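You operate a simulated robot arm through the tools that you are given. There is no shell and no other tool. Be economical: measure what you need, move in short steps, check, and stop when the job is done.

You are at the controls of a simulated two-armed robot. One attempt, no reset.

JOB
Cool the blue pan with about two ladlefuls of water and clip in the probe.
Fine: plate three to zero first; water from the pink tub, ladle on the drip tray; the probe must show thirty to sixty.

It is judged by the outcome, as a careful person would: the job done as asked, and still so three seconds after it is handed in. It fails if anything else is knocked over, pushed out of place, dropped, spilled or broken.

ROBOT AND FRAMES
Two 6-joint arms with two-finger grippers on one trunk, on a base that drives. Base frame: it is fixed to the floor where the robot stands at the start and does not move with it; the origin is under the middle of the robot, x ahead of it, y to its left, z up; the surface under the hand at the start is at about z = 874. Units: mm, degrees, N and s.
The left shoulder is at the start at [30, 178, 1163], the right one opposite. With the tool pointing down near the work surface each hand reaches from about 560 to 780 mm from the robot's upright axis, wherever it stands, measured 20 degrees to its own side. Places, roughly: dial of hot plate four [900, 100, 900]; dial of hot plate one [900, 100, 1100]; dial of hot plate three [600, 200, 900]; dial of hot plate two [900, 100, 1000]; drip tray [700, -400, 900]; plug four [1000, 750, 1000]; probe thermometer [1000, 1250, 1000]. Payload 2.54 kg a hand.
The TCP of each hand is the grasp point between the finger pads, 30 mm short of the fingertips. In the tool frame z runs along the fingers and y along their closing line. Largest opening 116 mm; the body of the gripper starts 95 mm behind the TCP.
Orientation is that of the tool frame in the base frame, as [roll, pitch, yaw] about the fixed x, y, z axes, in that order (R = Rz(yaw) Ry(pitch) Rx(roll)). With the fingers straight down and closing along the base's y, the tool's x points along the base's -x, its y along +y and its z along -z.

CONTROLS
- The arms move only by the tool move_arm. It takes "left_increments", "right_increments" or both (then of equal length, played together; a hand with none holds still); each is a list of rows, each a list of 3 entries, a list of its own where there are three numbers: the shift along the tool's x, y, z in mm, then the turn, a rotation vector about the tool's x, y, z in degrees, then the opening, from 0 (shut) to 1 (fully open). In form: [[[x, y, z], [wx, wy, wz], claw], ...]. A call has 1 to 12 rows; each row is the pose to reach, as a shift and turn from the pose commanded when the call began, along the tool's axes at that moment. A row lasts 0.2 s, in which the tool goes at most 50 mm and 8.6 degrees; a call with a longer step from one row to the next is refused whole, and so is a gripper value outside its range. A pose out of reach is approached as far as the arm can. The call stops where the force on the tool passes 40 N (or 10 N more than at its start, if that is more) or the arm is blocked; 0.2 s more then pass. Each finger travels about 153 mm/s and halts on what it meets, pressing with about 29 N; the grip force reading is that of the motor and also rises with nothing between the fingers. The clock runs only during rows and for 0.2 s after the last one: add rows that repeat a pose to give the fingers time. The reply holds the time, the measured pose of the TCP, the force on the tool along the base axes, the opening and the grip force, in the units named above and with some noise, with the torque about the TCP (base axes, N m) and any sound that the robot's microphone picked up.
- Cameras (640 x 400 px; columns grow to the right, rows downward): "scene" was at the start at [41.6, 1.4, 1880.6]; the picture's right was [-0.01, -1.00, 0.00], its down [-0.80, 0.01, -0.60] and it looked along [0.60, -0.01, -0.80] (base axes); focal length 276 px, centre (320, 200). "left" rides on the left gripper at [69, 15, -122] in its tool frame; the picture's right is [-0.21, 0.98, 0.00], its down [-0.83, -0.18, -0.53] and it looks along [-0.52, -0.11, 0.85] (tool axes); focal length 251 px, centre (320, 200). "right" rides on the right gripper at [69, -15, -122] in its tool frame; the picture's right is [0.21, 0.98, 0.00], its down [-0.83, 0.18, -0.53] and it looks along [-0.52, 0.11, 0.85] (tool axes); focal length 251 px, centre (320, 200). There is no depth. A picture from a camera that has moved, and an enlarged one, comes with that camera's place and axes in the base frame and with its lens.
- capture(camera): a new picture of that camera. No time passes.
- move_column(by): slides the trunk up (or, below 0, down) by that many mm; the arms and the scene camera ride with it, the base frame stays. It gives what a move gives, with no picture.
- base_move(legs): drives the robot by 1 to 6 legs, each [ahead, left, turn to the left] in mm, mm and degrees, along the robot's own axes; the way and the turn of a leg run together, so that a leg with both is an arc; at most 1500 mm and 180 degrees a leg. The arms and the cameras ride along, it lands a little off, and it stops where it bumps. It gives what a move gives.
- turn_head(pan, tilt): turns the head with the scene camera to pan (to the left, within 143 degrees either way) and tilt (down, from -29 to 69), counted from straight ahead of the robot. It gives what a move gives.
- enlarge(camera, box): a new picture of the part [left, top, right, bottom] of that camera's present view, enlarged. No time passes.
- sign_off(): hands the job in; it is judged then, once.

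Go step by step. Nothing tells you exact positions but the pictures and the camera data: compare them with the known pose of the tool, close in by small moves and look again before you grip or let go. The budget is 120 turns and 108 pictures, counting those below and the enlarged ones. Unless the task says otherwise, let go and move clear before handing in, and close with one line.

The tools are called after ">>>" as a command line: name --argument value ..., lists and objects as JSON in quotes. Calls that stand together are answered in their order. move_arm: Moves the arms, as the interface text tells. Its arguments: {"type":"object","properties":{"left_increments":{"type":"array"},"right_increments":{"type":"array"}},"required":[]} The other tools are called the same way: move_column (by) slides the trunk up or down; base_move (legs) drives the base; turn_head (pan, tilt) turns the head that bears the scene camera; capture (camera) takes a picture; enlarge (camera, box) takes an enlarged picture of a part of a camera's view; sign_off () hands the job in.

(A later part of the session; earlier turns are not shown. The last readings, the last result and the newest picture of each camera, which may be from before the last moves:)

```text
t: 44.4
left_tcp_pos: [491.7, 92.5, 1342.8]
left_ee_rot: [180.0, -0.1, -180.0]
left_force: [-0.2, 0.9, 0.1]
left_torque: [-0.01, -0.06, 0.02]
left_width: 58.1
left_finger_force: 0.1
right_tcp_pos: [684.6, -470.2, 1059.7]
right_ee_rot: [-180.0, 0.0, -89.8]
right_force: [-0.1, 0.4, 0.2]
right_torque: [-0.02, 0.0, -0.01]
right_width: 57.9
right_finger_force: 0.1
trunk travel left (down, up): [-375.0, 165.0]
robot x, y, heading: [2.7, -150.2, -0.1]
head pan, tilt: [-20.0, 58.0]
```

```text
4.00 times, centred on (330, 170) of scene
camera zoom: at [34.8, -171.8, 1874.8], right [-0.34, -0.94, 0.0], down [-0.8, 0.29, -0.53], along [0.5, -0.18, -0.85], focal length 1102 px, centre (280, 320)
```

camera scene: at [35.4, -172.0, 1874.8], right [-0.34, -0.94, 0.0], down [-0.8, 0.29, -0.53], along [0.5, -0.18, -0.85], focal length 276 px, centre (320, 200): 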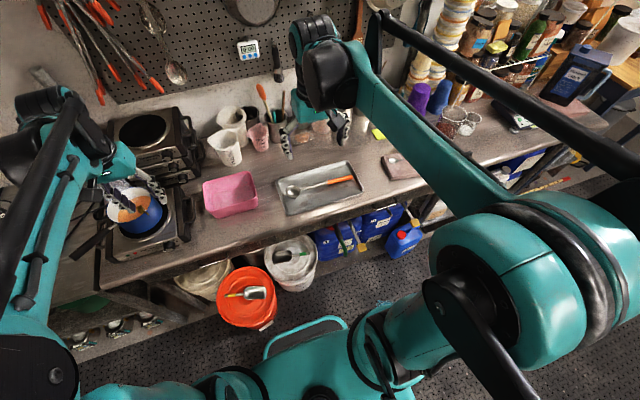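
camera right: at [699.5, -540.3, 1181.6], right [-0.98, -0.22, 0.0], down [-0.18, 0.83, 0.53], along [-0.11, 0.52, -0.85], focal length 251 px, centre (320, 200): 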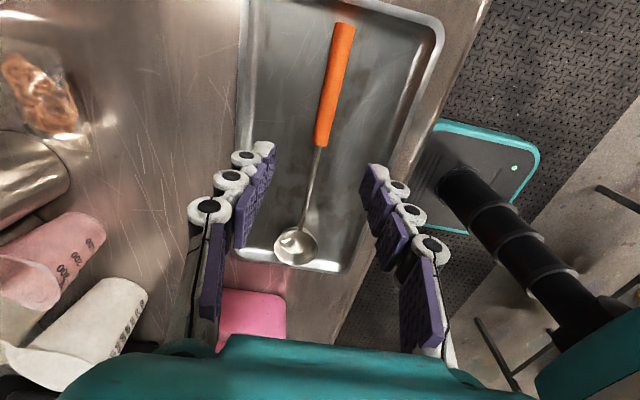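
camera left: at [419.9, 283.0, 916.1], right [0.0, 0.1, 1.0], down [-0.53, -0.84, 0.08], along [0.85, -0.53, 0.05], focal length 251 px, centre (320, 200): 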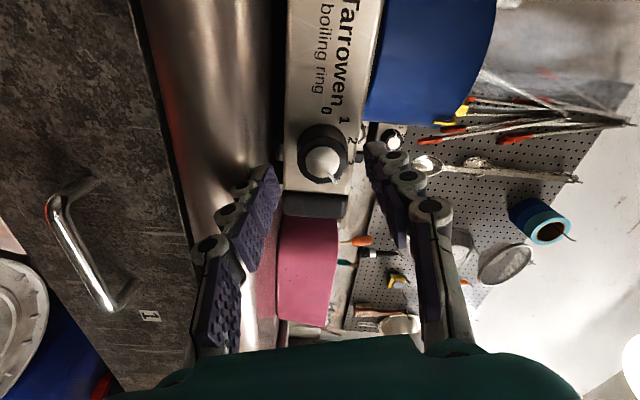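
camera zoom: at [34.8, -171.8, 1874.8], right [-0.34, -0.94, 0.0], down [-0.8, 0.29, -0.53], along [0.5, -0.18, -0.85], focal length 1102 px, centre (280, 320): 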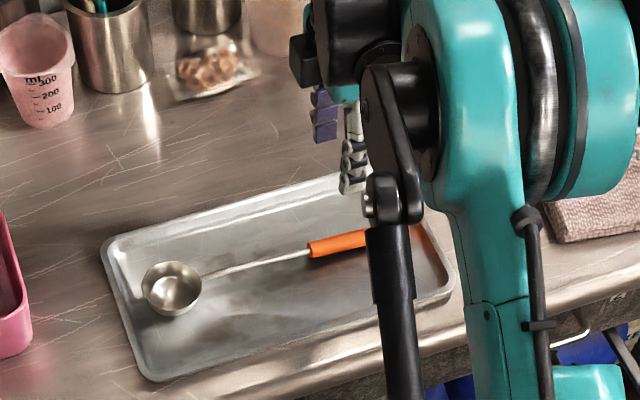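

Handle start is near (676, -443), running along y at z ≈ 900. Descending to look closer.

>>> move_arm --right_increments '[[[-2, 3, 40], [0, 0, 0], 0.5], [[-5, 6.6, 80], [0, 0, 0], 0.5], [[-5, 6.6, 115], [0, 0, 0], 0.5], [[-5, 6.6, 115], [0, 0, 0], 0.5]]'

>>> capture --camera "right"

>>> enlarge --camera "scene" --box '[250, 140, 390, 240]'

```text
t: 45.4
left_tcp_pos: [492.8, 91.6, 1342.9]
left_ee_rot: [-180.0, 0.0, 179.9]
left_force: [-0.4, -0.1, 0.1]
left_torque: [0.0, -0.04, -0.06]
left_width: 58.0
left_finger_force: 0.0
right_tcp_pos: [680.1, -464.0, 944.5]
right_ee_rot: [179.9, 0.0, -90.0]
right_force: [0.1, 0.8, -0.6]
right_torque: [0.01, 0.0, 0.0]
right_width: 57.9
right_finger_force: 0.0
trunk travel left (down, up): [-375.0, 165.0]
robot x, y, heading: [5.0, -152.9, 0.1]
head pan, tilt: [-20.0, 58.0]
```

```text
73 pictures are left
camera right: at [693.7, -534.6, 1067.1], right [-0.98, -0.21, 0.0], down [-0.18, 0.83, 0.53], along [-0.11, 0.52, -0.85], focal length 251 px, centre (320, 200)
```

right: 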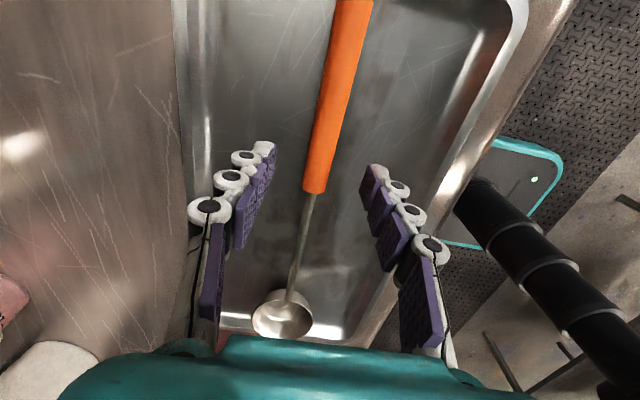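

```text
4.00 times, centred on (320, 190) of scene
camera zoom: at [35.2, -172.0, 1874.8], right [-0.34, -0.94, 0.0], down [-0.8, 0.29, -0.53], along [0.5, -0.18, -0.85], focal length 1102 px, centre (320, 240)
```

zoom: 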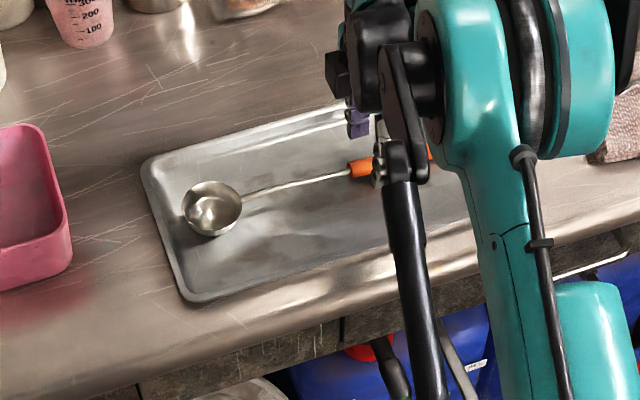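

Handle axis is at z ≈ 909, x ≈ 680. Lower to z 912 and grip.

>>> move_arm --right_increments '[[[0, 0, 16], [0, 0, 0], 0.5], [[0, 0, 32], [0, 0, 0], 0.5], [[0, 0, 32], [0, 0, 0], 0.3], [[0, 0, 32], [0, 0, 0], 0.1], [[0, 0, 32], [0, 0, 0], 0.0], [[0, 0, 32], [0, 0, 0], 0.0]]'

>>> capture --camera "right"

```text
t: 46.8
left_tcp_pos: [490.7, 92.4, 1343.4]
left_ee_rot: [-179.9, -0.1, -180.0]
left_force: [0.3, -0.3, -0.1]
left_torque: [-0.03, -0.02, 0.0]
left_width: 58.1
left_finger_force: 0.0
right_tcp_pos: [677.5, -464.8, 913.5]
right_ee_rot: [179.9, 0.1, -90.1]
right_force: [-0.7, 0.4, 5.7]
right_torque: [0.03, 0.06, -0.15]
right_width: 19.9
right_finger_force: 28.7
trunk travel left (down, up): [-375.0, 165.0]
robot x, y, heading: [4.1, -147.9, 0.0]
head pan, tilt: [-20.0, 58.0]
```

```text
71 pictures are left
camera right: at [692.9, -535.3, 1035.5], right [-0.98, -0.21, 0.0], down [-0.18, 0.83, 0.53], along [-0.11, 0.52, -0.85], focal length 251 px, centre (320, 200)
```

right: 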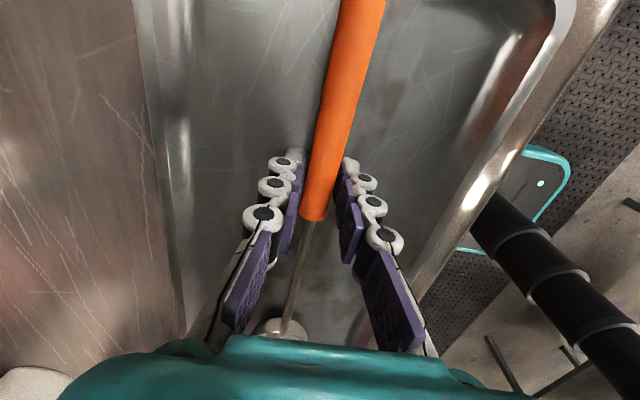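

Gripped (20 mm). Lift straight up and check that it hangs level.

>>> move_arm --right_increments '[[[0, 0, -25], [0, 0, 0], 0], [[0, 0, -60], [0, 0, 0], 0], [[0, 0, -100], [0, 0, 0], 0], [[0, 0, -140], [0, 0, 0], 0], [[0, 0, -140], [0, 0, 0], 0]]'

>>> capture --camera "right"

>>> enlarge --camera "scene" --box '[210, 100, 390, 240]'

```text
t: 48.0
left_tcp_pos: [493.4, 92.5, 1342.7]
left_ee_rot: [-180.0, -0.1, -179.9]
left_force: [0.1, 0.1, -1.2]
left_torque: [0.02, 0.03, -0.04]
left_width: 57.8
left_finger_force: 0.1
right_tcp_pos: [678.7, -464.0, 1052.7]
right_ee_rot: [-180.0, 0.0, -90.0]
right_force: [0.0, 0.7, -0.2]
right_torque: [-0.06, 0.02, -0.01]
right_width: 20.1
right_finger_force: 28.9
trunk travel left (down, up): [-375.0, 165.0]
robot x, y, heading: [5.8, -152.2, 0.1]
head pan, tilt: [-20.0, 58.0]
```

```text
70 pictures are left
camera right: at [693.9, -535.4, 1174.5], right [-0.98, -0.21, 0.0], down [-0.18, 0.83, 0.53], along [-0.12, 0.52, -0.85], focal length 251 px, centre (320, 200)
```

right: 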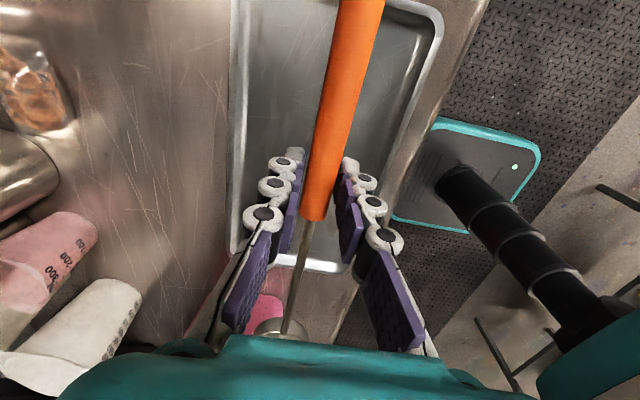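

```text
2.86 times, centred on (300, 170) of scene
camera zoom: at [37.1, -172.7, 1874.7], right [-0.34, -0.94, 0.0], down [-0.8, 0.29, -0.53], along [0.5, -0.18, -0.85], focal length 787 px, centre (377, 286)
```

zoom: 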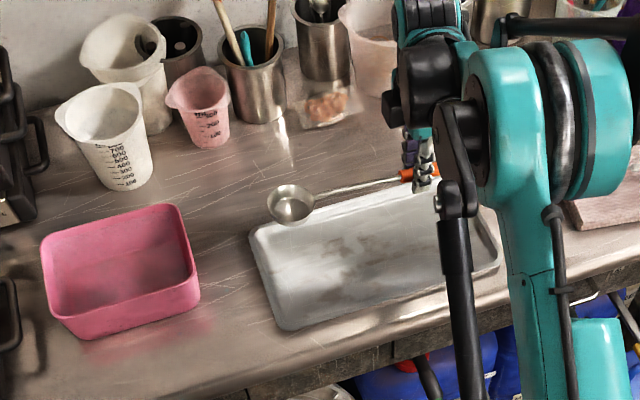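

The ladle is held firmly; bowl centre is offset (+4, +180, −10) from the TCP. Drive left 150 mm and inspect tub and pan.

>>> base_move --legs '[[0, 150, 0]]'

>>> turn_head --pan 0 --tilt 55

>>> enlarge --camera "scene" --box '[200, 100, 400, 240]'

>>> enlarge --camera "left" --box '[120, 90, 420, 290]'

```text
t: 49.4
left_tcp_pos: [492.0, 241.8, 1342.9]
left_ee_rot: [180.0, -0.1, 180.0]
left_force: [-0.5, -1.2, -0.5]
left_torque: [0.01, 0.02, -0.02]
left_width: 58.0
left_finger_force: 0.0
right_tcp_pos: [679.6, -315.0, 1052.6]
right_ee_rot: [-180.0, 0.1, -89.9]
right_force: [0.0, -0.4, -0.6]
right_torque: [-0.06, -0.01, 0.0]
right_width: 20.0
right_finger_force: 29.0
trunk travel left (down, up): [-375.0, 165.0]
robot x, y, heading: [2.3, -1.0, 0.0]
head pan, tilt: [-20.0, 58.0]
```

```text
t: 50.2
left_tcp_pos: [492.2, 241.3, 1343.2]
left_ee_rot: [179.9, -0.1, -180.0]
left_force: [-0.1, -0.5, -0.2]
left_torque: [0.02, 0.02, -0.02]
left_width: 57.8
left_finger_force: 0.0
right_tcp_pos: [678.0, -314.4, 1052.3]
right_ee_rot: [-179.9, 0.0, -90.0]
right_force: [0.1, -0.9, -0.8]
right_torque: [-0.07, -0.01, 0.02]
right_width: 19.6
right_finger_force: 28.4
trunk travel left (down, up): [-375.0, 165.0]
robot x, y, heading: [0.1, -3.3, -0.2]
head pan, tilt: [0.0, 55.0]
```

```text
2.86 times, centred on (300, 170) of scene
camera zoom: at [43.3, 0.3, 1878.4], right [0.0, -1.0, 0.0], down [-0.82, 0.0, -0.57], along [0.57, 0.0, -0.82], focal length 787 px, centre (377, 286)
```

zoom: 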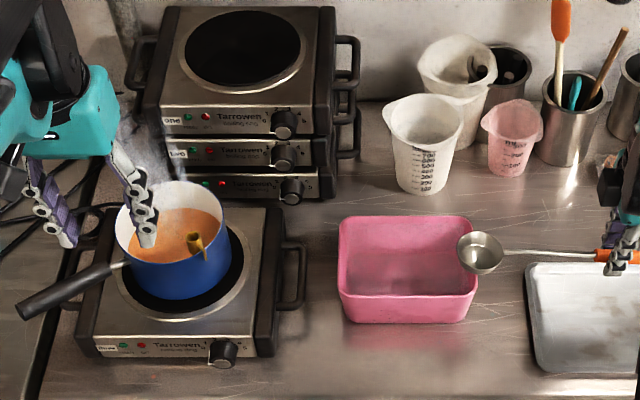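

```text
2.00 times, centred on (270, 190) of left
camera zoom: at [424.9, 255.9, 1464.0], right [0.21, 0.98, 0.0], down [0.83, -0.18, 0.53], along [0.52, -0.11, -0.85], focal length 503 px, centre (420, 220)
```

zoom: 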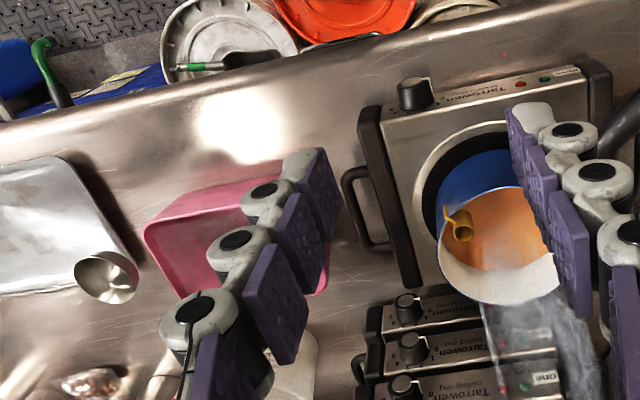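

Tub spans about x 668–818, y −142 to +54, rim z ≈ 952. I need the water level; zooming.

>>> enlarge --camera "scene" --box '[300, 165, 380, 220]'

>>> enlarge --camera "scene" --box '[230, 150, 300, 200]'

```text
7.27 times, centred on (340, 192) of scene
camera zoom: at [43.3, 0.3, 1878.4], right [0.0, -1.0, 0.0], down [-0.82, 0.0, -0.57], along [0.57, 0.0, -0.82], focal length 2004 px, centre (174, 254)
```

zoom: 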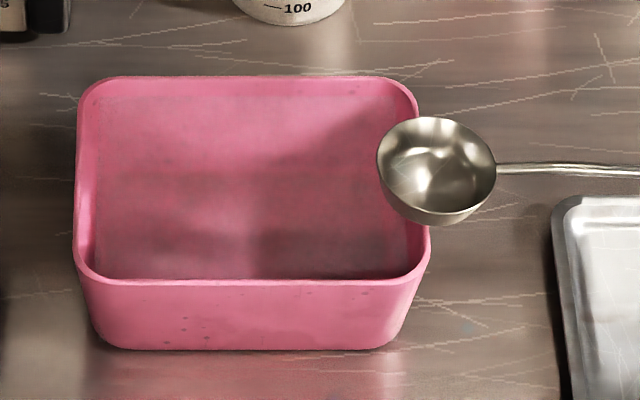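

```text
8.00 times, centred on (265, 175) of scene
camera zoom: at [43.3, 0.3, 1878.4], right [0.0, -1.0, 0.0], down [-0.82, 0.0, -0.57], along [0.57, 0.0, -0.82], focal length 2204 px, centre (760, 400)
```

zoom: 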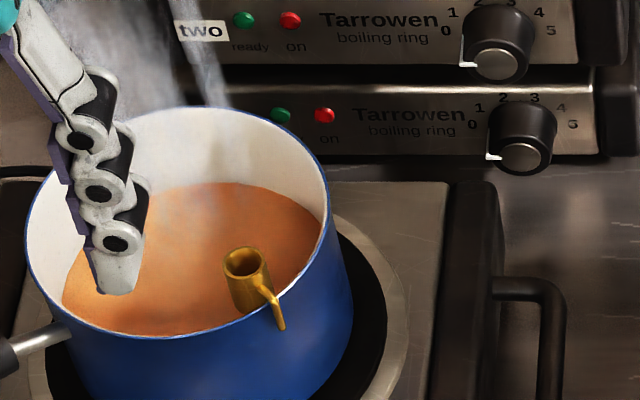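

Water level isn't obvious. I'll move the ladle over the tub and look with the right camera.

>>> move_arm --right_increments '[[[-35, -14, 0], [0, 0, 0], 0], [[-70, -28, 0], [0, 0, 0], 0], [[-105, -42, 0], [0, 0, 0], 0], [[-140, -52, 0], [0, 0, 0], 0], [[-140, -52, 0], [0, 0, 0], 0]]'

>>> capture --camera "right"

>>> enlarge --camera "scene" --box '[280, 150, 380, 220]'

```text
t: 51.4
left_tcp_pos: [492.1, 240.0, 1342.2]
left_ee_rot: [180.0, 0.0, 180.0]
left_force: [-0.2, -0.3, 0.1]
left_torque: [-0.03, -0.04, -0.01]
left_width: 58.2
left_finger_force: 0.0
right_tcp_pos: [731.3, -174.2, 1052.1]
right_ee_rot: [-179.9, -0.1, -90.0]
right_force: [-0.3, -0.4, -0.7]
right_torque: [-0.04, 0.0, 0.02]
right_width: 20.0
right_finger_force: 28.9
trunk travel left (down, up): [-375.0, 165.0]
robot x, y, heading: [-0.5, -6.2, -0.1]
head pan, tilt: [0.0, 55.0]
```

```text
64 pictures are left
camera right: at [746.0, -245.6, 1174.7], right [-0.98, -0.21, 0.0], down [-0.18, 0.83, 0.53], along [-0.11, 0.52, -0.85], focal length 251 px, centre (320, 200)
```

right: 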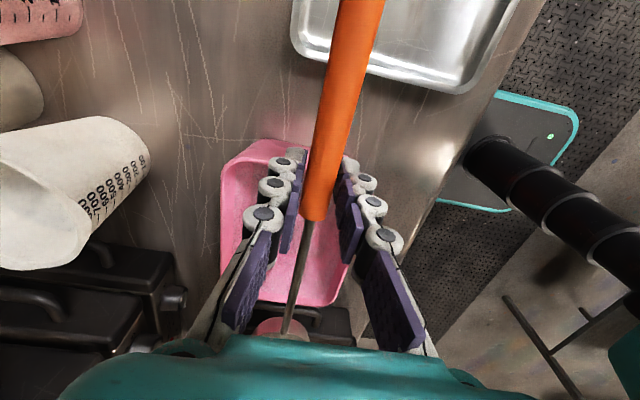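

```text
5.71 times, centred on (330, 185) of scene
camera zoom: at [42.9, -0.3, 1878.5], right [0.0, -1.0, 0.0], down [-0.82, 0.0, -0.57], along [0.57, 0.0, -0.82], focal length 1574 px, centre (263, 286)
```

zoom: 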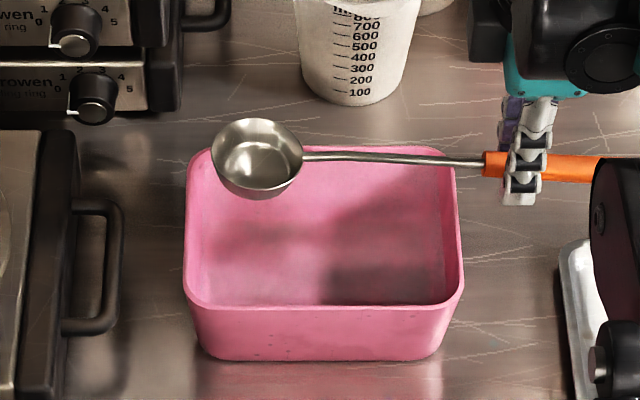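

>>> enlarge --camera "right" --box '[200, 125, 370, 320]'

```text
2.05 times, centred on (285, 222) of right
camera zoom: at [746.0, -245.6, 1174.7], right [-0.98, -0.21, 0.0], down [-0.18, 0.83, 0.53], along [-0.11, 0.52, -0.85], focal length 516 px, centre (392, 154)
```

zoom: 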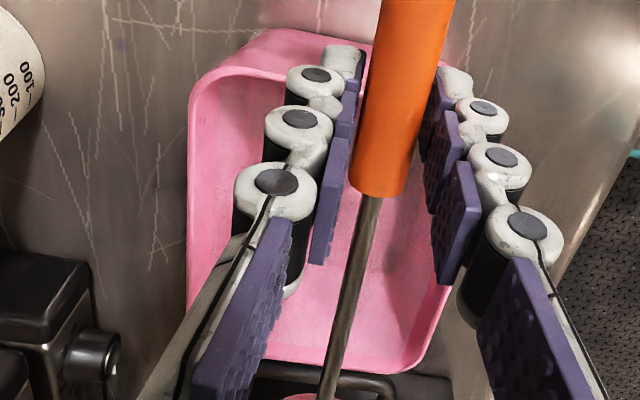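

I'll tilt the ladle 25° (handle up) over the tub before dipping, and verify the geometry.

>>> move_arm --right_increments '[[[-6, 0, 0], [0, 8.3, 0], 0], [[-13, 0, 0], [0, 16.6, 0], 0], [[-20, 0, 0], [0, 25, 0], 0], [[-20, 0, 20], [0, 25, 0], 0], [[-20, 0, 20], [0, 25, 0], 0]]'

>>> enlarge --camera "scene" --box '[280, 150, 380, 220]'

```text
t: 52.6
left_tcp_pos: [492.3, 241.9, 1343.4]
left_ee_rot: [180.0, -0.1, 179.9]
left_force: [0.3, 0.5, 0.3]
left_torque: [-0.03, 0.01, 0.01]
left_width: 58.0
left_finger_force: 0.1
right_tcp_pos: [730.0, -153.7, 1033.1]
right_ee_rot: [180.0, -25.1, -89.9]
right_force: [-0.1, -0.6, -0.4]
right_torque: [-0.14, 0.0, -0.01]
right_width: 20.7
right_finger_force: 29.0
trunk travel left (down, up): [-375.0, 165.0]
robot x, y, heading: [4.3, 1.1, 0.2]
head pan, tilt: [0.0, 55.0]
```

```text
5.71 times, centred on (330, 185) of scene
camera zoom: at [43.0, 1.8, 1878.5], right [0.0, -1.0, 0.0], down [-0.82, 0.0, -0.57], along [0.57, 0.0, -0.82], focal length 1574 px, centre (263, 286)
```

zoom: 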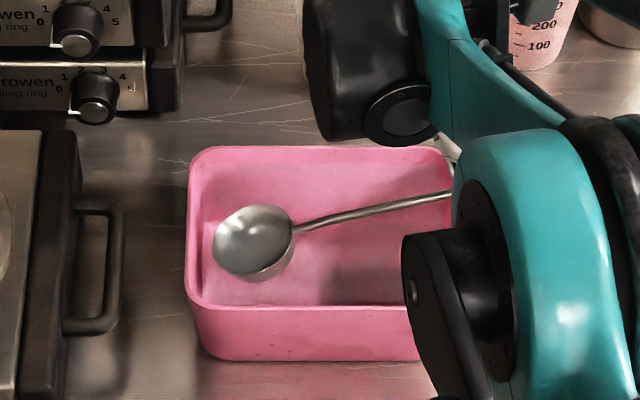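

Bowl is where predicted. Dip down about 34 mm.

>>> move_arm --right_increments '[[[-5, 0, 10.9], [0, 0, 0], 0], [[-10, 0, 21.7], [0, 0, 0], 0], [[-14.4, 0, 30.8], [0, 0, 0], 0], [[-14.4, 0, 30.8], [0, 0, 0], 0]]'

>>> enlarge --camera "scene" --box '[280, 150, 380, 220]'

```text
t: 53.6
left_tcp_pos: [492.8, 241.9, 1342.4]
left_ee_rot: [-179.9, 0.0, 180.0]
left_force: [0.4, -0.3, -0.2]
left_torque: [0.0, -0.01, 0.02]
left_width: 57.9
left_finger_force: 0.1
right_tcp_pos: [730.2, -154.6, 999.1]
right_ee_rot: [180.0, -25.0, -90.0]
right_force: [-0.2, 0.2, -1.0]
right_torque: [-0.09, 0.0, 0.01]
right_width: 20.5
right_finger_force: 29.0
trunk travel left (down, up): [-375.0, 165.0]
robot x, y, heading: [4.0, 0.2, 0.0]
head pan, tilt: [0.0, 55.0]
```

```text
5.71 times, centred on (330, 185) of scene
camera zoom: at [43.2, 1.4, 1878.5], right [0.0, -1.0, 0.0], down [-0.82, 0.0, -0.57], along [0.57, 0.0, -0.82], focal length 1574 px, centre (263, 286)
```

zoom: 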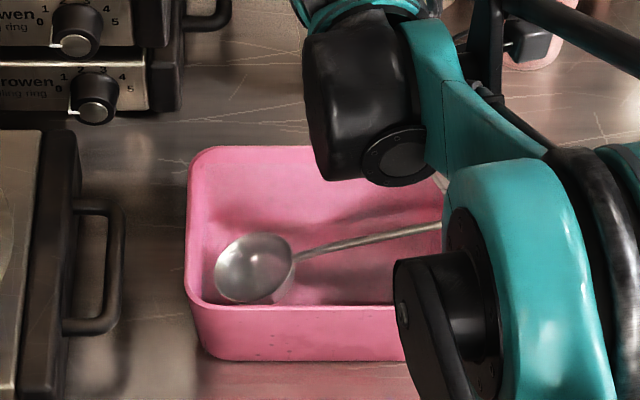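

>>> enlarge --camera "scene" --box '[308, 172, 358, 208]'

```text
11.11 times, centred on (333, 190) of scene
camera zoom: at [43.2, 1.4, 1878.5], right [0.0, -1.0, 0.0], down [-0.82, 0.0, -0.57], along [0.57, 0.0, -0.82], focal length 3061 px, centre (176, 311)
```

zoom: 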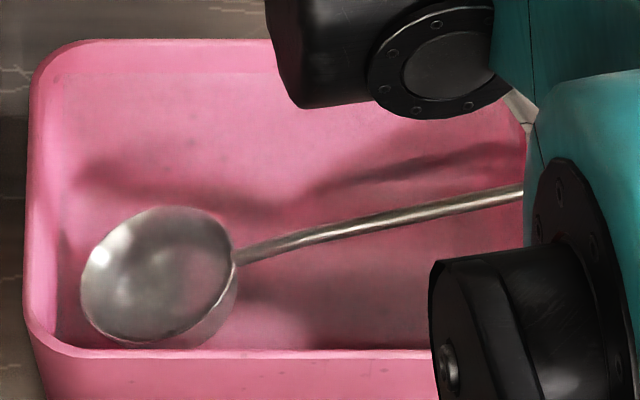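

The waterline is on the back wall at z ≈ 937 and the bowl is submerged. Level it while lifting, bowl staying in place.

>>> move_arm --right_increments '[[[1.9, 0, 20.1], [0, -8.5, 0], 0], [[2.7, 0, 33.4], [0, -16, 0], 0], [[3.3, 0, 37.3], [0, -20, 0], 0], [[3.3, 0, 37.3], [0, -20, 0], 0], [[5.5, 0, 33], [0, -20.5, 0], 0], [[8.4, 0, 27.7], [0, -21, 0], 0], [[15, 0, 15], [0, -23, 0], 0], [[23.1, 0, -1.4], [0, -25, 0], 0], [[31, 0, -20], [0, -25, 0], 0], [[40.1, 0, -37.6], [0, -25, 0], 0], [[40.1, 0, -37.6], [0, -25, 0], 0]]'

>>> enlarge --camera "scene" --box '[280, 145, 380, 215]'

```text
t: 56.0
left_tcp_pos: [492.6, 241.8, 1341.4]
left_ee_rot: [-180.0, -0.1, 180.0]
left_force: [1.0, 0.5, -0.7]
left_torque: [0.03, 0.03, -0.01]
left_width: 58.0
left_finger_force: 0.0
right_tcp_pos: [730.2, -173.4, 1049.5]
right_ee_rot: [180.0, 0.0, -90.0]
right_force: [-0.6, -0.6, -1.9]
right_torque: [-0.09, 0.01, 0.03]
right_width: 20.0
right_finger_force: 29.2
trunk travel left (down, up): [-375.0, 165.0]
robot x, y, heading: [1.9, -2.7, -0.2]
head pan, tilt: [0.0, 55.0]
```

```text
5.71 times, centred on (330, 180) of scene
camera zoom: at [43.9, 1.2, 1878.4], right [0.0, -1.0, 0.0], down [-0.82, 0.0, -0.57], along [0.57, 0.0, -0.82], focal length 1574 px, centre (263, 314)
```

zoom: 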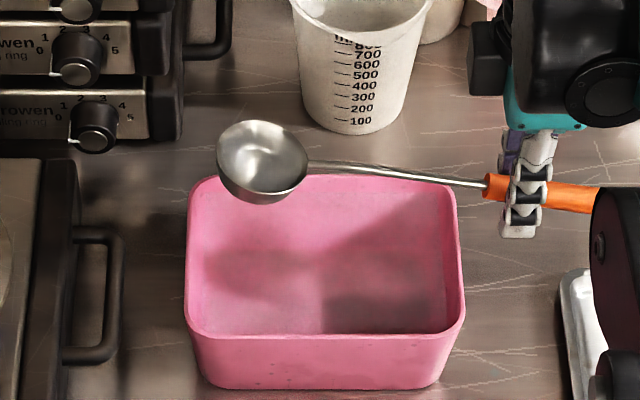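

The ladle seems to have slipped in the grip by roughly 8° (bowl a little high; the rod probably touched the tub rim). The tub hasn't moved. I'll level the bowl and inspect it.

>>> move_arm --right_increments '[[[0, 0, 0], [0, 4, 0], 0], [[0, 0, 0], [0, 7, 0], 0], [[0, 0, 0], [0, 7, 0], 0]]'

>>> enlarge --camera "scene" --box '[305, 155, 375, 205]'

>>> enlarge --camera "left" --box '[120, 90, 320, 250]'

```text
t: 56.8
left_tcp_pos: [491.4, 242.4, 1342.1]
left_ee_rot: [179.9, -0.1, -180.0]
left_force: [-0.5, 0.1, 0.9]
left_torque: [0.0, 0.01, 0.01]
left_width: 57.9
left_finger_force: 0.1
right_tcp_pos: [730.2, -175.3, 1049.5]
right_ee_rot: [180.0, -7.0, -90.0]
right_force: [0.5, 0.5, -1.2]
right_torque: [-0.11, 0.02, -0.01]
right_width: 20.1
right_finger_force: 29.0
trunk travel left (down, up): [-375.0, 165.0]
robot x, y, heading: [6.9, 0.8, -0.3]
head pan, tilt: [0.0, 55.0]
```

```text
8.00 times, centred on (340, 180) of scene
camera zoom: at [43.3, 0.9, 1878.5], right [0.0, -1.0, 0.0], down [-0.82, 0.0, -0.57], along [0.57, 0.0, -0.82], focal length 2204 px, centre (160, 360)
```

zoom: 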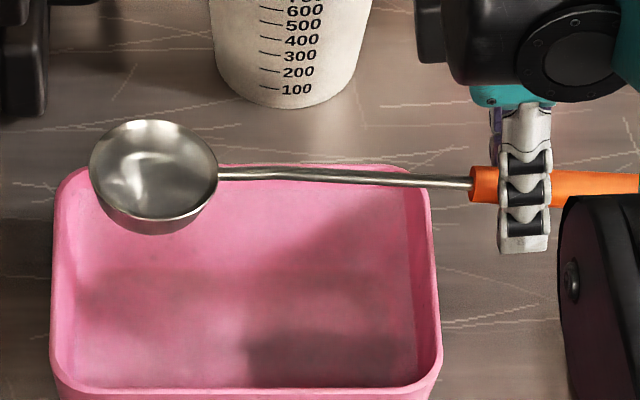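

```text
2.50 times, centred on (220, 170) of left
camera zoom: at [424.9, 256.2, 1464.0], right [0.21, 0.98, 0.0], down [0.83, -0.18, 0.53], along [0.52, -0.11, -0.85], focal length 629 px, centre (570, 275)
```

zoom: 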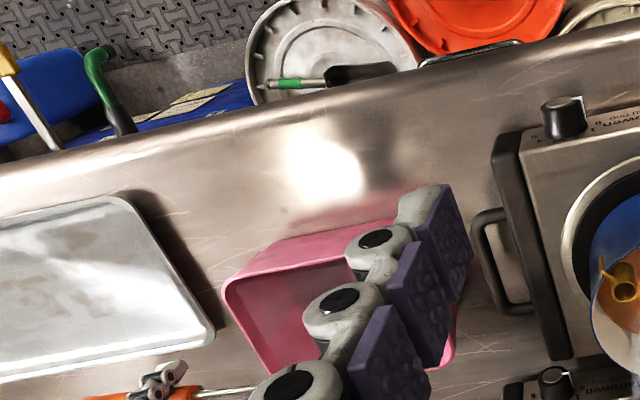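

The bowl is filled and level. The pan rim centre is near (694, 270), z ≈ 1085, with the clip at its front right. I'll raise the ladle, clear the left hand outwards, then carry it over gently.

>>> move_arm --right_increments '[[[2.4, 0, -20], [0, 0, 0], 0], [[6, 0, -50], [0, 0, 0], 0], [[10, 0, -80], [0, 0, 0], 0], [[13, 0, -105], [0, 0, 0], 0], [[14, 0, -114], [0, 0, 0], 0], [[14, 0, -114], [0, 0, 0], 0]]' --left_increments '[[[0, 40, 0], [0, 0, 0], 0.5], [[0, 80, 0], [0, 0, 0], 0.5], [[0, 120, 0], [0, 0, 0], 0.5], [[0, 160, 0], [0, 0, 0], 0.5], [[0, 200, 0], [0, 0, 0], 0.5], [[0, 220, 0], [0, 0, 0], 0.5]]'

>>> move_arm --right_increments '[[[-10, 1, -1.2], [0, 0, 0], 0], [[-30, 3, -3.7], [0, 0, 0], 0], [[-55, 5, -6.8], [0, 0, 0], 0], [[-82, 7, -10], [0, 0, 0], 0], [[-110, 9, -13.5], [0, 0, 0], 0], [[-138, 11, -17], [0, 0, 0], 0], [[-166, 13, -20.4], [0, 0, 0], 0], [[-194, 15, -23.8], [0, 0, 0], 0], [[-220, 17, -27], [0, 0, 0], 0], [[-243, 18, -29.8], [0, 0, 0], 0], [[-257, 19, -31.6], [0, 0, 0], 0], [[-263, 19, -32.3], [0, 0, 0], 0]]'

>>> capture --camera "scene"

>>> capture --camera "left"

```text
t: 58.2
left_tcp_pos: [493.4, 462.4, 1341.2]
left_ee_rot: [180.0, -0.1, -179.9]
left_force: [-0.2, 0.3, 0.7]
left_torque: [0.02, -0.02, -0.02]
left_width: 57.8
left_finger_force: 0.1
right_tcp_pos: [730.3, -175.4, 1164.8]
right_ee_rot: [-179.9, -7.0, -90.0]
right_force: [-0.5, 0.2, -2.0]
right_torque: [-0.11, 0.05, 0.02]
right_width: 20.0
right_finger_force: 28.9
trunk travel left (down, up): [-375.0, 165.0]
robot x, y, heading: [-0.1, -0.3, -0.2]
head pan, tilt: [0.0, 55.0]
```

```text
t: 60.8
left_tcp_pos: [492.1, 462.7, 1342.6]
left_ee_rot: [180.0, 0.0, -180.0]
left_force: [-0.1, 0.1, -0.3]
left_torque: [0.03, -0.05, 0.0]
left_width: 58.2
left_finger_force: 0.1
right_tcp_pos: [711.5, 90.2, 1165.1]
right_ee_rot: [180.0, -7.0, -89.9]
right_force: [0.3, -0.3, -1.5]
right_torque: [-0.12, -0.01, -0.01]
right_width: 19.8
right_finger_force: 29.1
trunk travel left (down, up): [-375.0, 165.0]
robot x, y, heading: [2.9, 0.1, 0.1]
head pan, tilt: [0.0, 55.0]
```

```text
55 pictures are left
camera scene: at [43.4, 1.6, 1878.5], right [0.0, -1.0, 0.0], down [-0.82, 0.0, -0.57], along [0.57, 0.0, -0.82], focal length 276 px, centre (320, 200)
```

scene: 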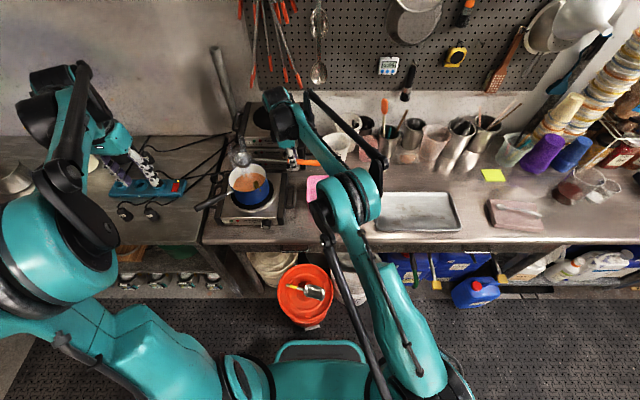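

```text
54 pictures are left
camera left: at [425.6, 476.9, 1463.5], right [0.21, 0.98, 0.0], down [0.83, -0.18, 0.53], along [0.52, -0.11, -0.85], focal length 251 px, centre (320, 200)
```

left: 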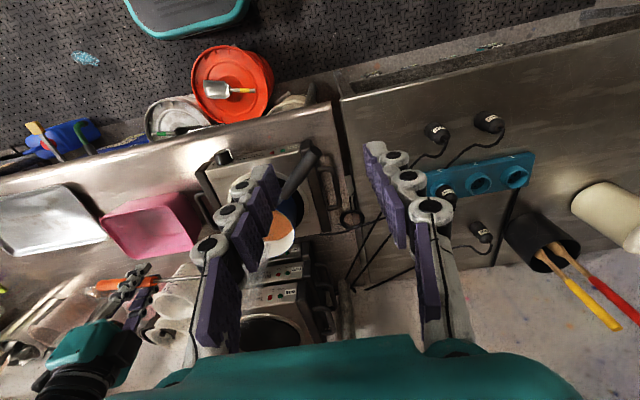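

>>> enlarge --camera "scene" --box '[200, 130, 300, 220]'

```text
4.44 times, centred on (250, 175) of scene
camera zoom: at [43.4, 1.6, 1878.5], right [0.0, -1.0, 0.0], down [-0.82, 0.0, -0.57], along [0.57, 0.0, -0.82], focal length 1224 px, centre (631, 311)
```

zoom: 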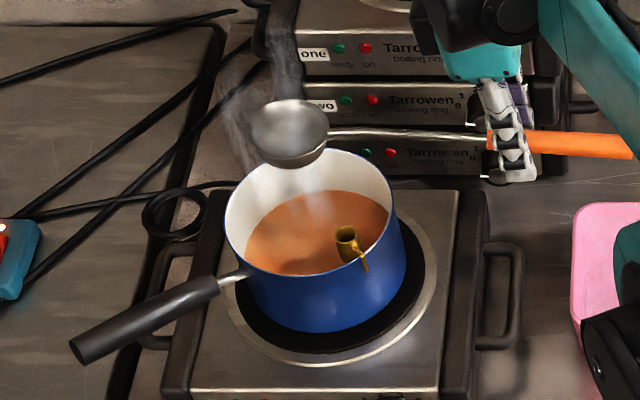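

Bowl is over the pan at about (719, 273). Lower slightly and roll it about the handle to pour toward the front of the pan's middle.

>>> move_arm --right_increments '[[[-1.5, 0, 12], [0, 0, 0], 0], [[-3, 0, 24.8], [0, 0, 0], 0], [[-3, 1, 24.8], [8, 0, 1], 0], [[-3, 2.5, 24.8], [16, 0, 2], 0], [[-3, 4, 24.8], [24, 0, 3], 0], [[-3, 5, 24.8], [32, 0, 4], 0], [[-3, 6.5, 24.8], [40, 0, 5], 0], [[-3, 8, 24.8], [48, 0, 6], 0], [[-3, 9, 24.8], [56, 0, 7], 0], [[-3, 10, 24.8], [64, 0, 7.9], 0], [[-3, 10, 24.8], [64, 0, 7.9], 0], [[-3, 10, 24.8], [64, 0, 7.9], 0]]'

>>> enlarge --camera "scene" --box '[200, 130, 300, 220]'

```text
t: 63.4
left_tcp_pos: [491.8, 461.2, 1342.2]
left_ee_rot: [180.0, 0.0, 179.9]
left_force: [-0.2, -0.2, 0.7]
left_torque: [0.0, 0.01, -0.02]
left_width: 58.2
left_finger_force: 0.1
right_tcp_pos: [701.7, 90.1, 1139.9]
right_ee_rot: [-115.3, -3.0, -96.3]
right_force: [0.7, 0.2, -0.5]
right_torque: [-0.04, 0.02, -0.01]
right_width: 19.9
right_finger_force: 29.0
trunk travel left (down, up): [-375.0, 165.0]
robot x, y, heading: [7.7, -2.4, -0.0]
head pan, tilt: [0.0, 55.0]
```

```text
4.44 times, centred on (250, 175) of scene
camera zoom: at [43.5, 1.6, 1878.5], right [0.0, -1.0, 0.0], down [-0.82, 0.0, -0.57], along [0.57, 0.0, -0.82], focal length 1224 px, centre (631, 311)
```

zoom: 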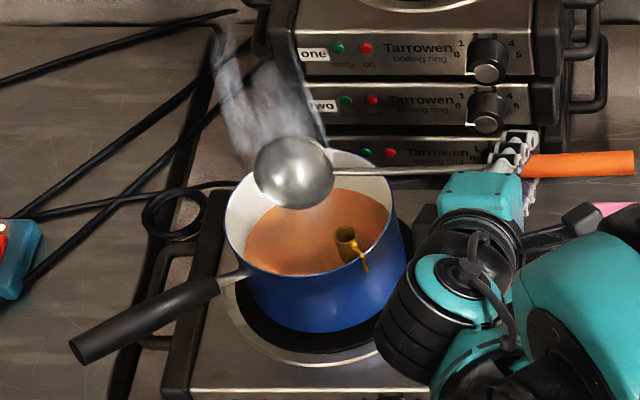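

Poured (tool torque dropped accordingly). Roll back, and return to the tub with the ladle tilted for the second dip.

>>> move_arm --right_increments '[[[0, -3, 0], [-8, 0, -1], 0], [[0, -7, 0], [-16, 0, -2], 0], [[0, -10, 0], [-24, 0, -3], 0], [[0, -14, 0], [-32, 0, -4], 0], [[0, -17, 0], [-40, 0, -5], 0], [[0.1, -20, -1], [-48, 0, -6], 0], [[0.2, -24, -1], [-56, 0, -7], 0], [[0.2, -26.9, -1.7], [-64, 0, -7.9], 0], [[0.2, -26.9, -1.7], [-64, 0, -7.9], 0]]'

>>> move_arm --right_increments '[[[30, -2, 3.7], [0, 0, 0], 0], [[75, -6, 9.2], [0, 0, 0], 0], [[120, -10, 14.8], [0, 0, 0], 0], [[165, -14, 20.3], [0, 0, 0], 0], [[205, -17, 25.2], [0, 0, 0], 0], [[237, -18.5, 29.2], [0, 0, 0], 0], [[233, -18.5, 64], [0, 8.3, 0], 0], [[229, -18.5, 99], [0, 16.6, 0], 0], [[224.4, -18.5, 133.4], [0, 25, 0], 0], [[224.4, -18.5, 133.4], [0, 25, 0], 0]]'

>>> enlarge --camera "scene" --box '[280, 150, 380, 220]'

>>> enlarge --camera "scene" --box '[200, 130, 300, 220]'

```text
t: 65.4
left_tcp_pos: [492.9, 461.6, 1342.0]
left_ee_rot: [180.0, -0.1, 180.0]
left_force: [0.2, 0.0, 0.0]
left_torque: [-0.01, -0.01, -0.06]
left_width: 58.0
left_finger_force: 0.0
right_tcp_pos: [708.6, 90.4, 1165.2]
right_ee_rot: [179.9, -7.0, -89.8]
right_force: [-0.8, 0.2, -0.3]
right_torque: [-0.06, 0.0, -0.01]
right_width: 19.7
right_finger_force: 28.9
trunk travel left (down, up): [-375.0, 165.0]
robot x, y, heading: [2.2, -1.4, 0.0]
head pan, tilt: [0.0, 55.0]
```

```text
t: 67.6
left_tcp_pos: [493.0, 462.7, 1342.6]
left_ee_rot: [179.9, -0.1, 179.9]
left_force: [0.4, -0.2, 0.5]
left_torque: [-0.02, 0.0, 0.04]
left_width: 58.1
left_finger_force: 0.1
right_tcp_pos: [728.9, -148.6, 1060.0]
right_ee_rot: [-179.9, -32.1, -90.0]
right_force: [-0.3, 0.1, -0.6]
right_torque: [-0.07, 0.01, 0.03]
right_width: 20.0
right_finger_force: 28.7
trunk travel left (down, up): [-375.0, 165.0]
robot x, y, heading: [4.6, 0.8, 0.4]
head pan, tilt: [0.0, 55.0]
```

```text
5.71 times, centred on (330, 185) of scene
camera zoom: at [42.6, 0.9, 1878.5], right [0.0, -1.0, 0.0], down [-0.82, 0.0, -0.57], along [0.57, 0.0, -0.82], focal length 1574 px, centre (263, 286)
```

zoom: 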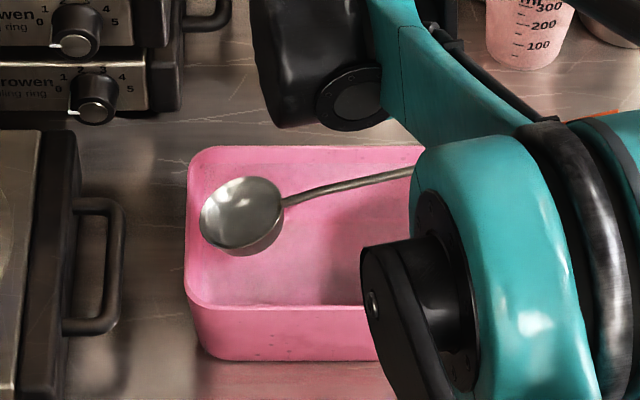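

```text
4.44 times, centred on (250, 175) of scene
camera zoom: at [42.6, 0.9, 1878.5], right [0.0, -1.0, 0.0], down [-0.82, 0.0, -0.57], along [0.57, 0.0, -0.82], focal length 1224 px, centre (631, 311)
```

zoom: 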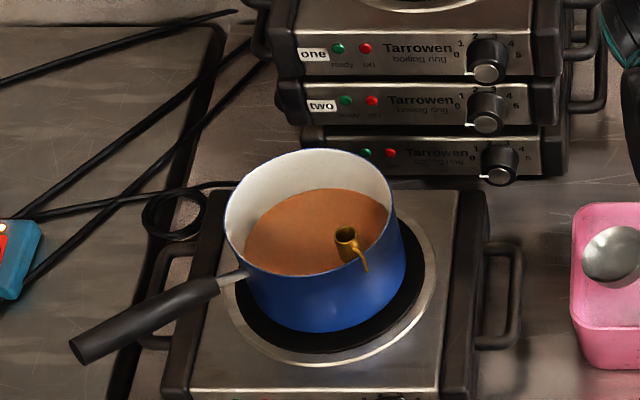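

Steam has stopped and nothing spilled. Second dip, shifted a touch away from the tub wall and with more rod clearance.

>>> move_arm --right_increments '[[[-9.4, 0, 30.1], [0, 0, 0], 0], [[-25.5, 0, 55.9], [0, 0, 0], 0], [[-25.5, 0, 55.9], [0, 0, 0], 0], [[-24.8, 0, 74.1], [0, -8, 0], 0], [[-22.2, 0, 80.4], [0, -14, 0], 0], [[-22.2, 0, 80.4], [0, -14, 0], 0], [[-20.6, 0, 77.9], [0, -14, 0], 0], [[-17.4, 0, 72.8], [0, -14, 0], 0], [[-12.5, 0, 67.6], [0, -16, 0], 0], [[-8, 0, 64.5], [0, -20, 0], 0], [[3.4, 0, 49.2], [0, -25, 0], 0], [[24.6, 0, 15.3], [0, -25, 0], 0]]'

>>> enlarge --camera "scene" --box '[305, 155, 375, 205]'

```text
t: 70.2
left_tcp_pos: [491.2, 463.1, 1340.9]
left_ee_rot: [179.9, 0.0, 180.0]
left_force: [0.1, 0.2, -0.4]
left_torque: [0.01, -0.01, 0.02]
left_width: 58.0
left_finger_force: 0.1
right_tcp_pos: [729.0, -178.9, 1061.0]
right_ee_rot: [-179.9, -7.0, -90.1]
right_force: [-0.3, 0.6, -1.0]
right_torque: [-0.12, -0.03, -0.02]
right_width: 20.0
right_finger_force: 29.6
trunk travel left (down, up): [-375.0, 165.0]
robot x, y, heading: [-0.1, 0.4, -0.1]
head pan, tilt: [0.0, 55.0]
```

```text
8.00 times, centred on (340, 180) of scene
camera zoom: at [41.8, 2.1, 1878.5], right [0.0, -1.0, 0.0], down [-0.82, 0.0, -0.57], along [0.57, 0.0, -0.82], focal length 2204 px, centre (160, 360)
```

zoom: 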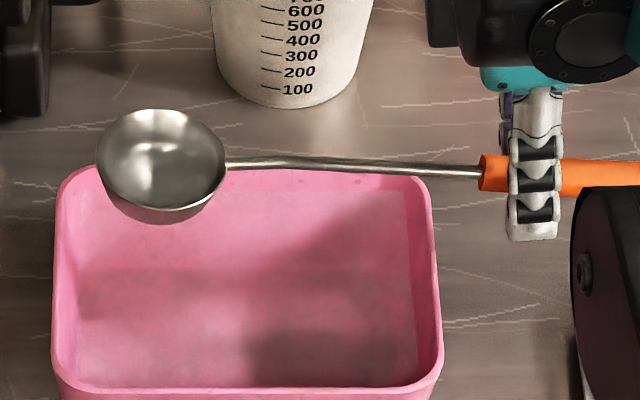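

Second ladleful taken, no slip this time. Carry it over to the pan and pour as before.

>>> move_arm --right_increments '[[[2.4, 0, -20], [0, 0, 0], 0], [[6, 0, -50], [0, 0, 0], 0], [[10, 0, -80], [0, 0, 0], 0], [[12.5, 0, -100], [0, 0, 0], 0], [[12.8, 0, -104.2], [0, 0, 0], 0]]'

>>> move_arm --right_increments '[[[-10, 1, -1.2], [0, 0, 0], 0], [[-30, 3, -3.7], [0, 0, 0], 0], [[-56, 5, -6.9], [0, 0, 0], 0], [[-84, 7, -10.3], [0, 0, 0], 0], [[-112, 9, -13.8], [0, 0, 0], 0], [[-140, 11, -17.2], [0, 0, 0], 0], [[-168, 13, -20.6], [0, 0, 0], 0], [[-196, 15, -24.1], [0, 0, 0], 0], [[-223, 16, -27.4], [0, 0, 0], 0], [[-246, 17, -30.2], [0, 0, 0], 0], [[-261, 17.5, -32], [0, 0, 0], 0], [[-267, 17.5, -32.8], [0, 0, 0], 0]]'

>>> move_arm --right_increments '[[[-1.5, 0, 12], [0, 0, 0], 0], [[-3, 0, 24.8], [0, 0, 0], 0], [[-3, 1, 24.8], [8, 0, 1], 0], [[-3, 2.5, 24.8], [16, 0, 2], 0], [[-3, 4, 24.8], [24, 0, 3], 0], [[-3, 5, 24.8], [32, 0, 4], 0], [[-3, 6.5, 24.8], [40, 0, 5], 0], [[-3, 8, 24.8], [48, 0, 6], 0], [[-3, 9, 24.8], [56, 0, 7], 0], [[-3, 10, 24.8], [64, 0, 7.9], 0], [[-3, 10, 24.8], [64, 0, 7.9], 0], [[-3, 10, 24.8], [64, 0, 7.9], 0]]'

>>> enlarge --camera "scene" --box '[200, 130, 300, 220]'

```text
t: 71.4
left_tcp_pos: [493.3, 462.1, 1342.2]
left_ee_rot: [179.9, -0.1, 179.9]
left_force: [-0.1, -0.1, -0.3]
left_torque: [0.03, -0.01, -0.01]
left_width: 58.1
left_finger_force: 0.0
right_tcp_pos: [730.3, -177.6, 1164.6]
right_ee_rot: [-180.0, -7.0, -89.9]
right_force: [0.4, -0.1, -1.1]
right_torque: [-0.11, 0.02, -0.01]
right_width: 19.9
right_finger_force: 28.8
trunk travel left (down, up): [-375.0, 165.0]
robot x, y, heading: [2.4, -0.6, 0.3]
head pan, tilt: [0.0, 55.0]
```

```text
t: 74.0
left_tcp_pos: [494.0, 461.2, 1341.8]
left_ee_rot: [179.9, -0.1, -180.0]
left_force: [-0.3, -0.7, 0.1]
left_torque: [0.0, -0.02, -0.03]
left_width: 58.2
left_finger_force: 0.0
right_tcp_pos: [712.4, 92.0, 1164.7]
right_ee_rot: [-180.0, -7.0, -90.0]
right_force: [-0.4, -0.4, -1.6]
right_torque: [-0.13, 0.0, 0.02]
right_width: 19.9
right_finger_force: 29.0
trunk travel left (down, up): [-375.0, 165.0]
robot x, y, heading: [4.4, -1.9, 0.2]
head pan, tilt: [0.0, 55.0]
```

```text
t: 76.6
left_tcp_pos: [492.4, 463.8, 1341.6]
left_ee_rot: [-180.0, -0.1, 179.9]
left_force: [0.7, -0.1, 0.3]
left_torque: [-0.02, -0.04, -0.05]
left_width: 58.0
left_finger_force: 0.1
right_tcp_pos: [702.5, 90.9, 1140.3]
right_ee_rot: [-115.2, -2.9, -96.2]
right_force: [-0.4, -0.2, -1.2]
right_torque: [-0.06, 0.01, 0.0]
right_width: 19.8
right_finger_force: 29.4
trunk travel left (down, up): [-375.0, 165.0]
robot x, y, heading: [5.4, -2.5, -0.1]
head pan, tilt: [0.0, 55.0]
```

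```text
4.44 times, centred on (250, 175) of scene
camera zoom: at [43.5, 1.6, 1878.5], right [0.0, -1.0, 0.0], down [-0.82, 0.0, -0.57], along [0.57, 0.0, -0.82], focal length 1224 px, centre (631, 311)
```

zoom: 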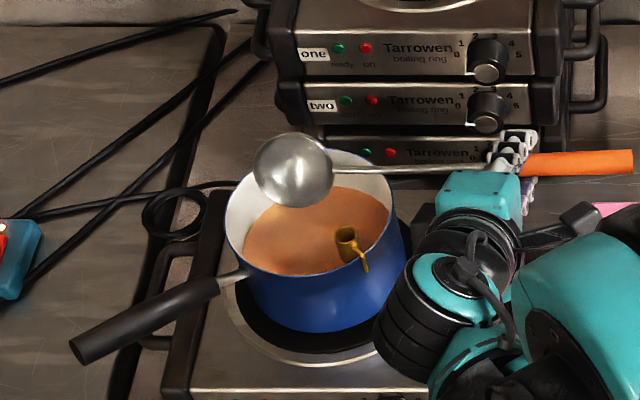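

Both ladlefuls are in. Roll back, return clear of the pan, then drive right to put the ladle back on the tray.

>>> move_arm --right_increments '[[[0, -3, 0], [-8, 0, -1], 0], [[0, -7, 0], [-16, 0, -2], 0], [[0, -10, 0], [-24, 0, -3], 0], [[0, -14, 0], [-32, 0, -4], 0], [[0, -17, 0], [-40, 0, -5], 0], [[0.1, -20, -1], [-48, 0, -6], 0], [[0.2, -24, -1], [-56, 0, -7], 0], [[0.2, -26.9, -1.7], [-64, 0, -7.9], 0], [[0.2, -26.9, -1.7], [-64, 0, -7.9], 0]]'

>>> move_arm --right_increments '[[[30, 0, 3.7], [0, 0, 0], 0], [[75, 2, 9.2], [0, 0, 0], 0], [[120, 6, 14.8], [0, 0, 0], 0], [[165, 10, 20.3], [0, 0, 0], 0], [[210, 14, 25.8], [0, 0, 0], 0], [[255, 18, 31.4], [0, 0, 0], 0], [[300, 22, 37], [0, 0, 0], 0], [[345, 26, 42.5], [0, 0, 0], 0], [[390, 30, 48], [0, 0, 0], 0], [[390, 30, 48], [0, 0, 0], 0]]'

>>> base_move --legs '[[0, -150, 0]]'

>>> turn_head --pan -10 --tilt 55

>>> capture --camera "scene"

```text
t: 78.6
left_tcp_pos: [491.3, 462.7, 1342.6]
left_ee_rot: [179.9, -0.2, -180.0]
left_force: [-0.8, -0.1, -0.8]
left_torque: [0.0, -0.02, -0.01]
left_width: 58.2
left_finger_force: 0.0
right_tcp_pos: [712.5, 90.5, 1165.5]
right_ee_rot: [180.0, -7.1, -89.9]
right_force: [-0.4, 0.1, -0.6]
right_torque: [-0.07, 0.0, -0.02]
right_width: 20.0
right_finger_force: 28.5
trunk travel left (down, up): [-375.0, 165.0]
robot x, y, heading: [4.5, -0.9, -0.0]
head pan, tilt: [0.0, 55.0]
```

```text
t: 80.8
left_tcp_pos: [492.2, 463.2, 1341.7]
left_ee_rot: [-180.0, -0.1, -180.0]
left_force: [0.6, -0.2, 0.1]
left_torque: [-0.03, -0.01, -0.01]
left_width: 58.1
left_finger_force: 0.0
right_tcp_pos: [682.4, -300.0, 1163.6]
right_ee_rot: [180.0, -7.1, -89.9]
right_force: [-0.4, 1.5, -0.9]
right_torque: [-0.1, -0.04, -0.01]
right_width: 19.9
right_finger_force: 29.0
trunk travel left (down, up): [-375.0, 165.0]
robot x, y, heading: [4.7, -3.4, -0.1]
head pan, tilt: [0.0, 55.0]
```

```text
t: 82.2
left_tcp_pos: [493.2, 313.3, 1340.8]
left_ee_rot: [-179.9, -0.1, -179.9]
left_force: [0.5, -0.6, 0.0]
left_torque: [-0.02, 0.0, -0.03]
left_width: 57.8
left_finger_force: 0.0
right_tcp_pos: [683.4, -450.8, 1165.4]
right_ee_rot: [180.0, -7.0, -89.9]
right_force: [-0.1, -0.5, -0.7]
right_torque: [-0.06, -0.01, 0.0]
right_width: 19.9
right_finger_force: 28.8
trunk travel left (down, up): [-375.0, 165.0]
robot x, y, heading: [2.9, -146.2, -0.1]
head pan, tilt: [0.0, 55.0]
```

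```text
t: 82.9
left_tcp_pos: [492.5, 312.1, 1343.5]
left_ee_rot: [180.0, -0.1, -179.9]
left_force: [0.5, -0.2, -0.3]
left_torque: [-0.01, 0.0, 0.0]
left_width: 57.7
left_finger_force: 0.0
right_tcp_pos: [682.1, -451.5, 1164.6]
right_ee_rot: [179.9, -6.9, -89.9]
right_force: [-0.6, -0.4, -1.2]
right_torque: [-0.06, -0.02, -0.04]
right_width: 19.7
right_finger_force: 28.5
trunk travel left (down, up): [-375.0, 165.0]
robot x, y, heading: [1.4, -148.8, -0.0]
head pan, tilt: [-10.0, 55.0]
```

```text
47 pictures are left
camera scene: at [42.5, -161.4, 1878.4], right [-0.17, -0.98, 0.0], down [-0.81, 0.14, -0.57], along [0.56, -0.1, -0.82], focal length 276 px, centre (320, 200)
```

scene: 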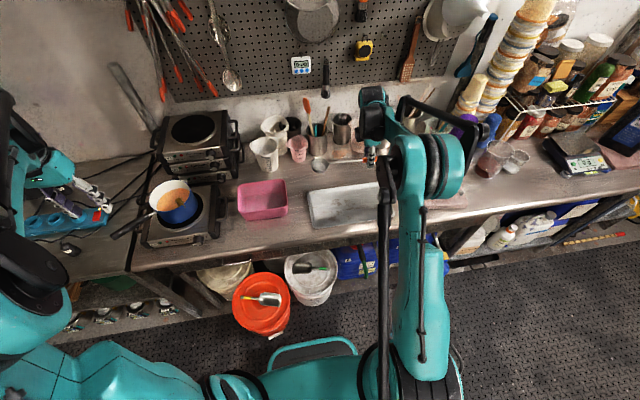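

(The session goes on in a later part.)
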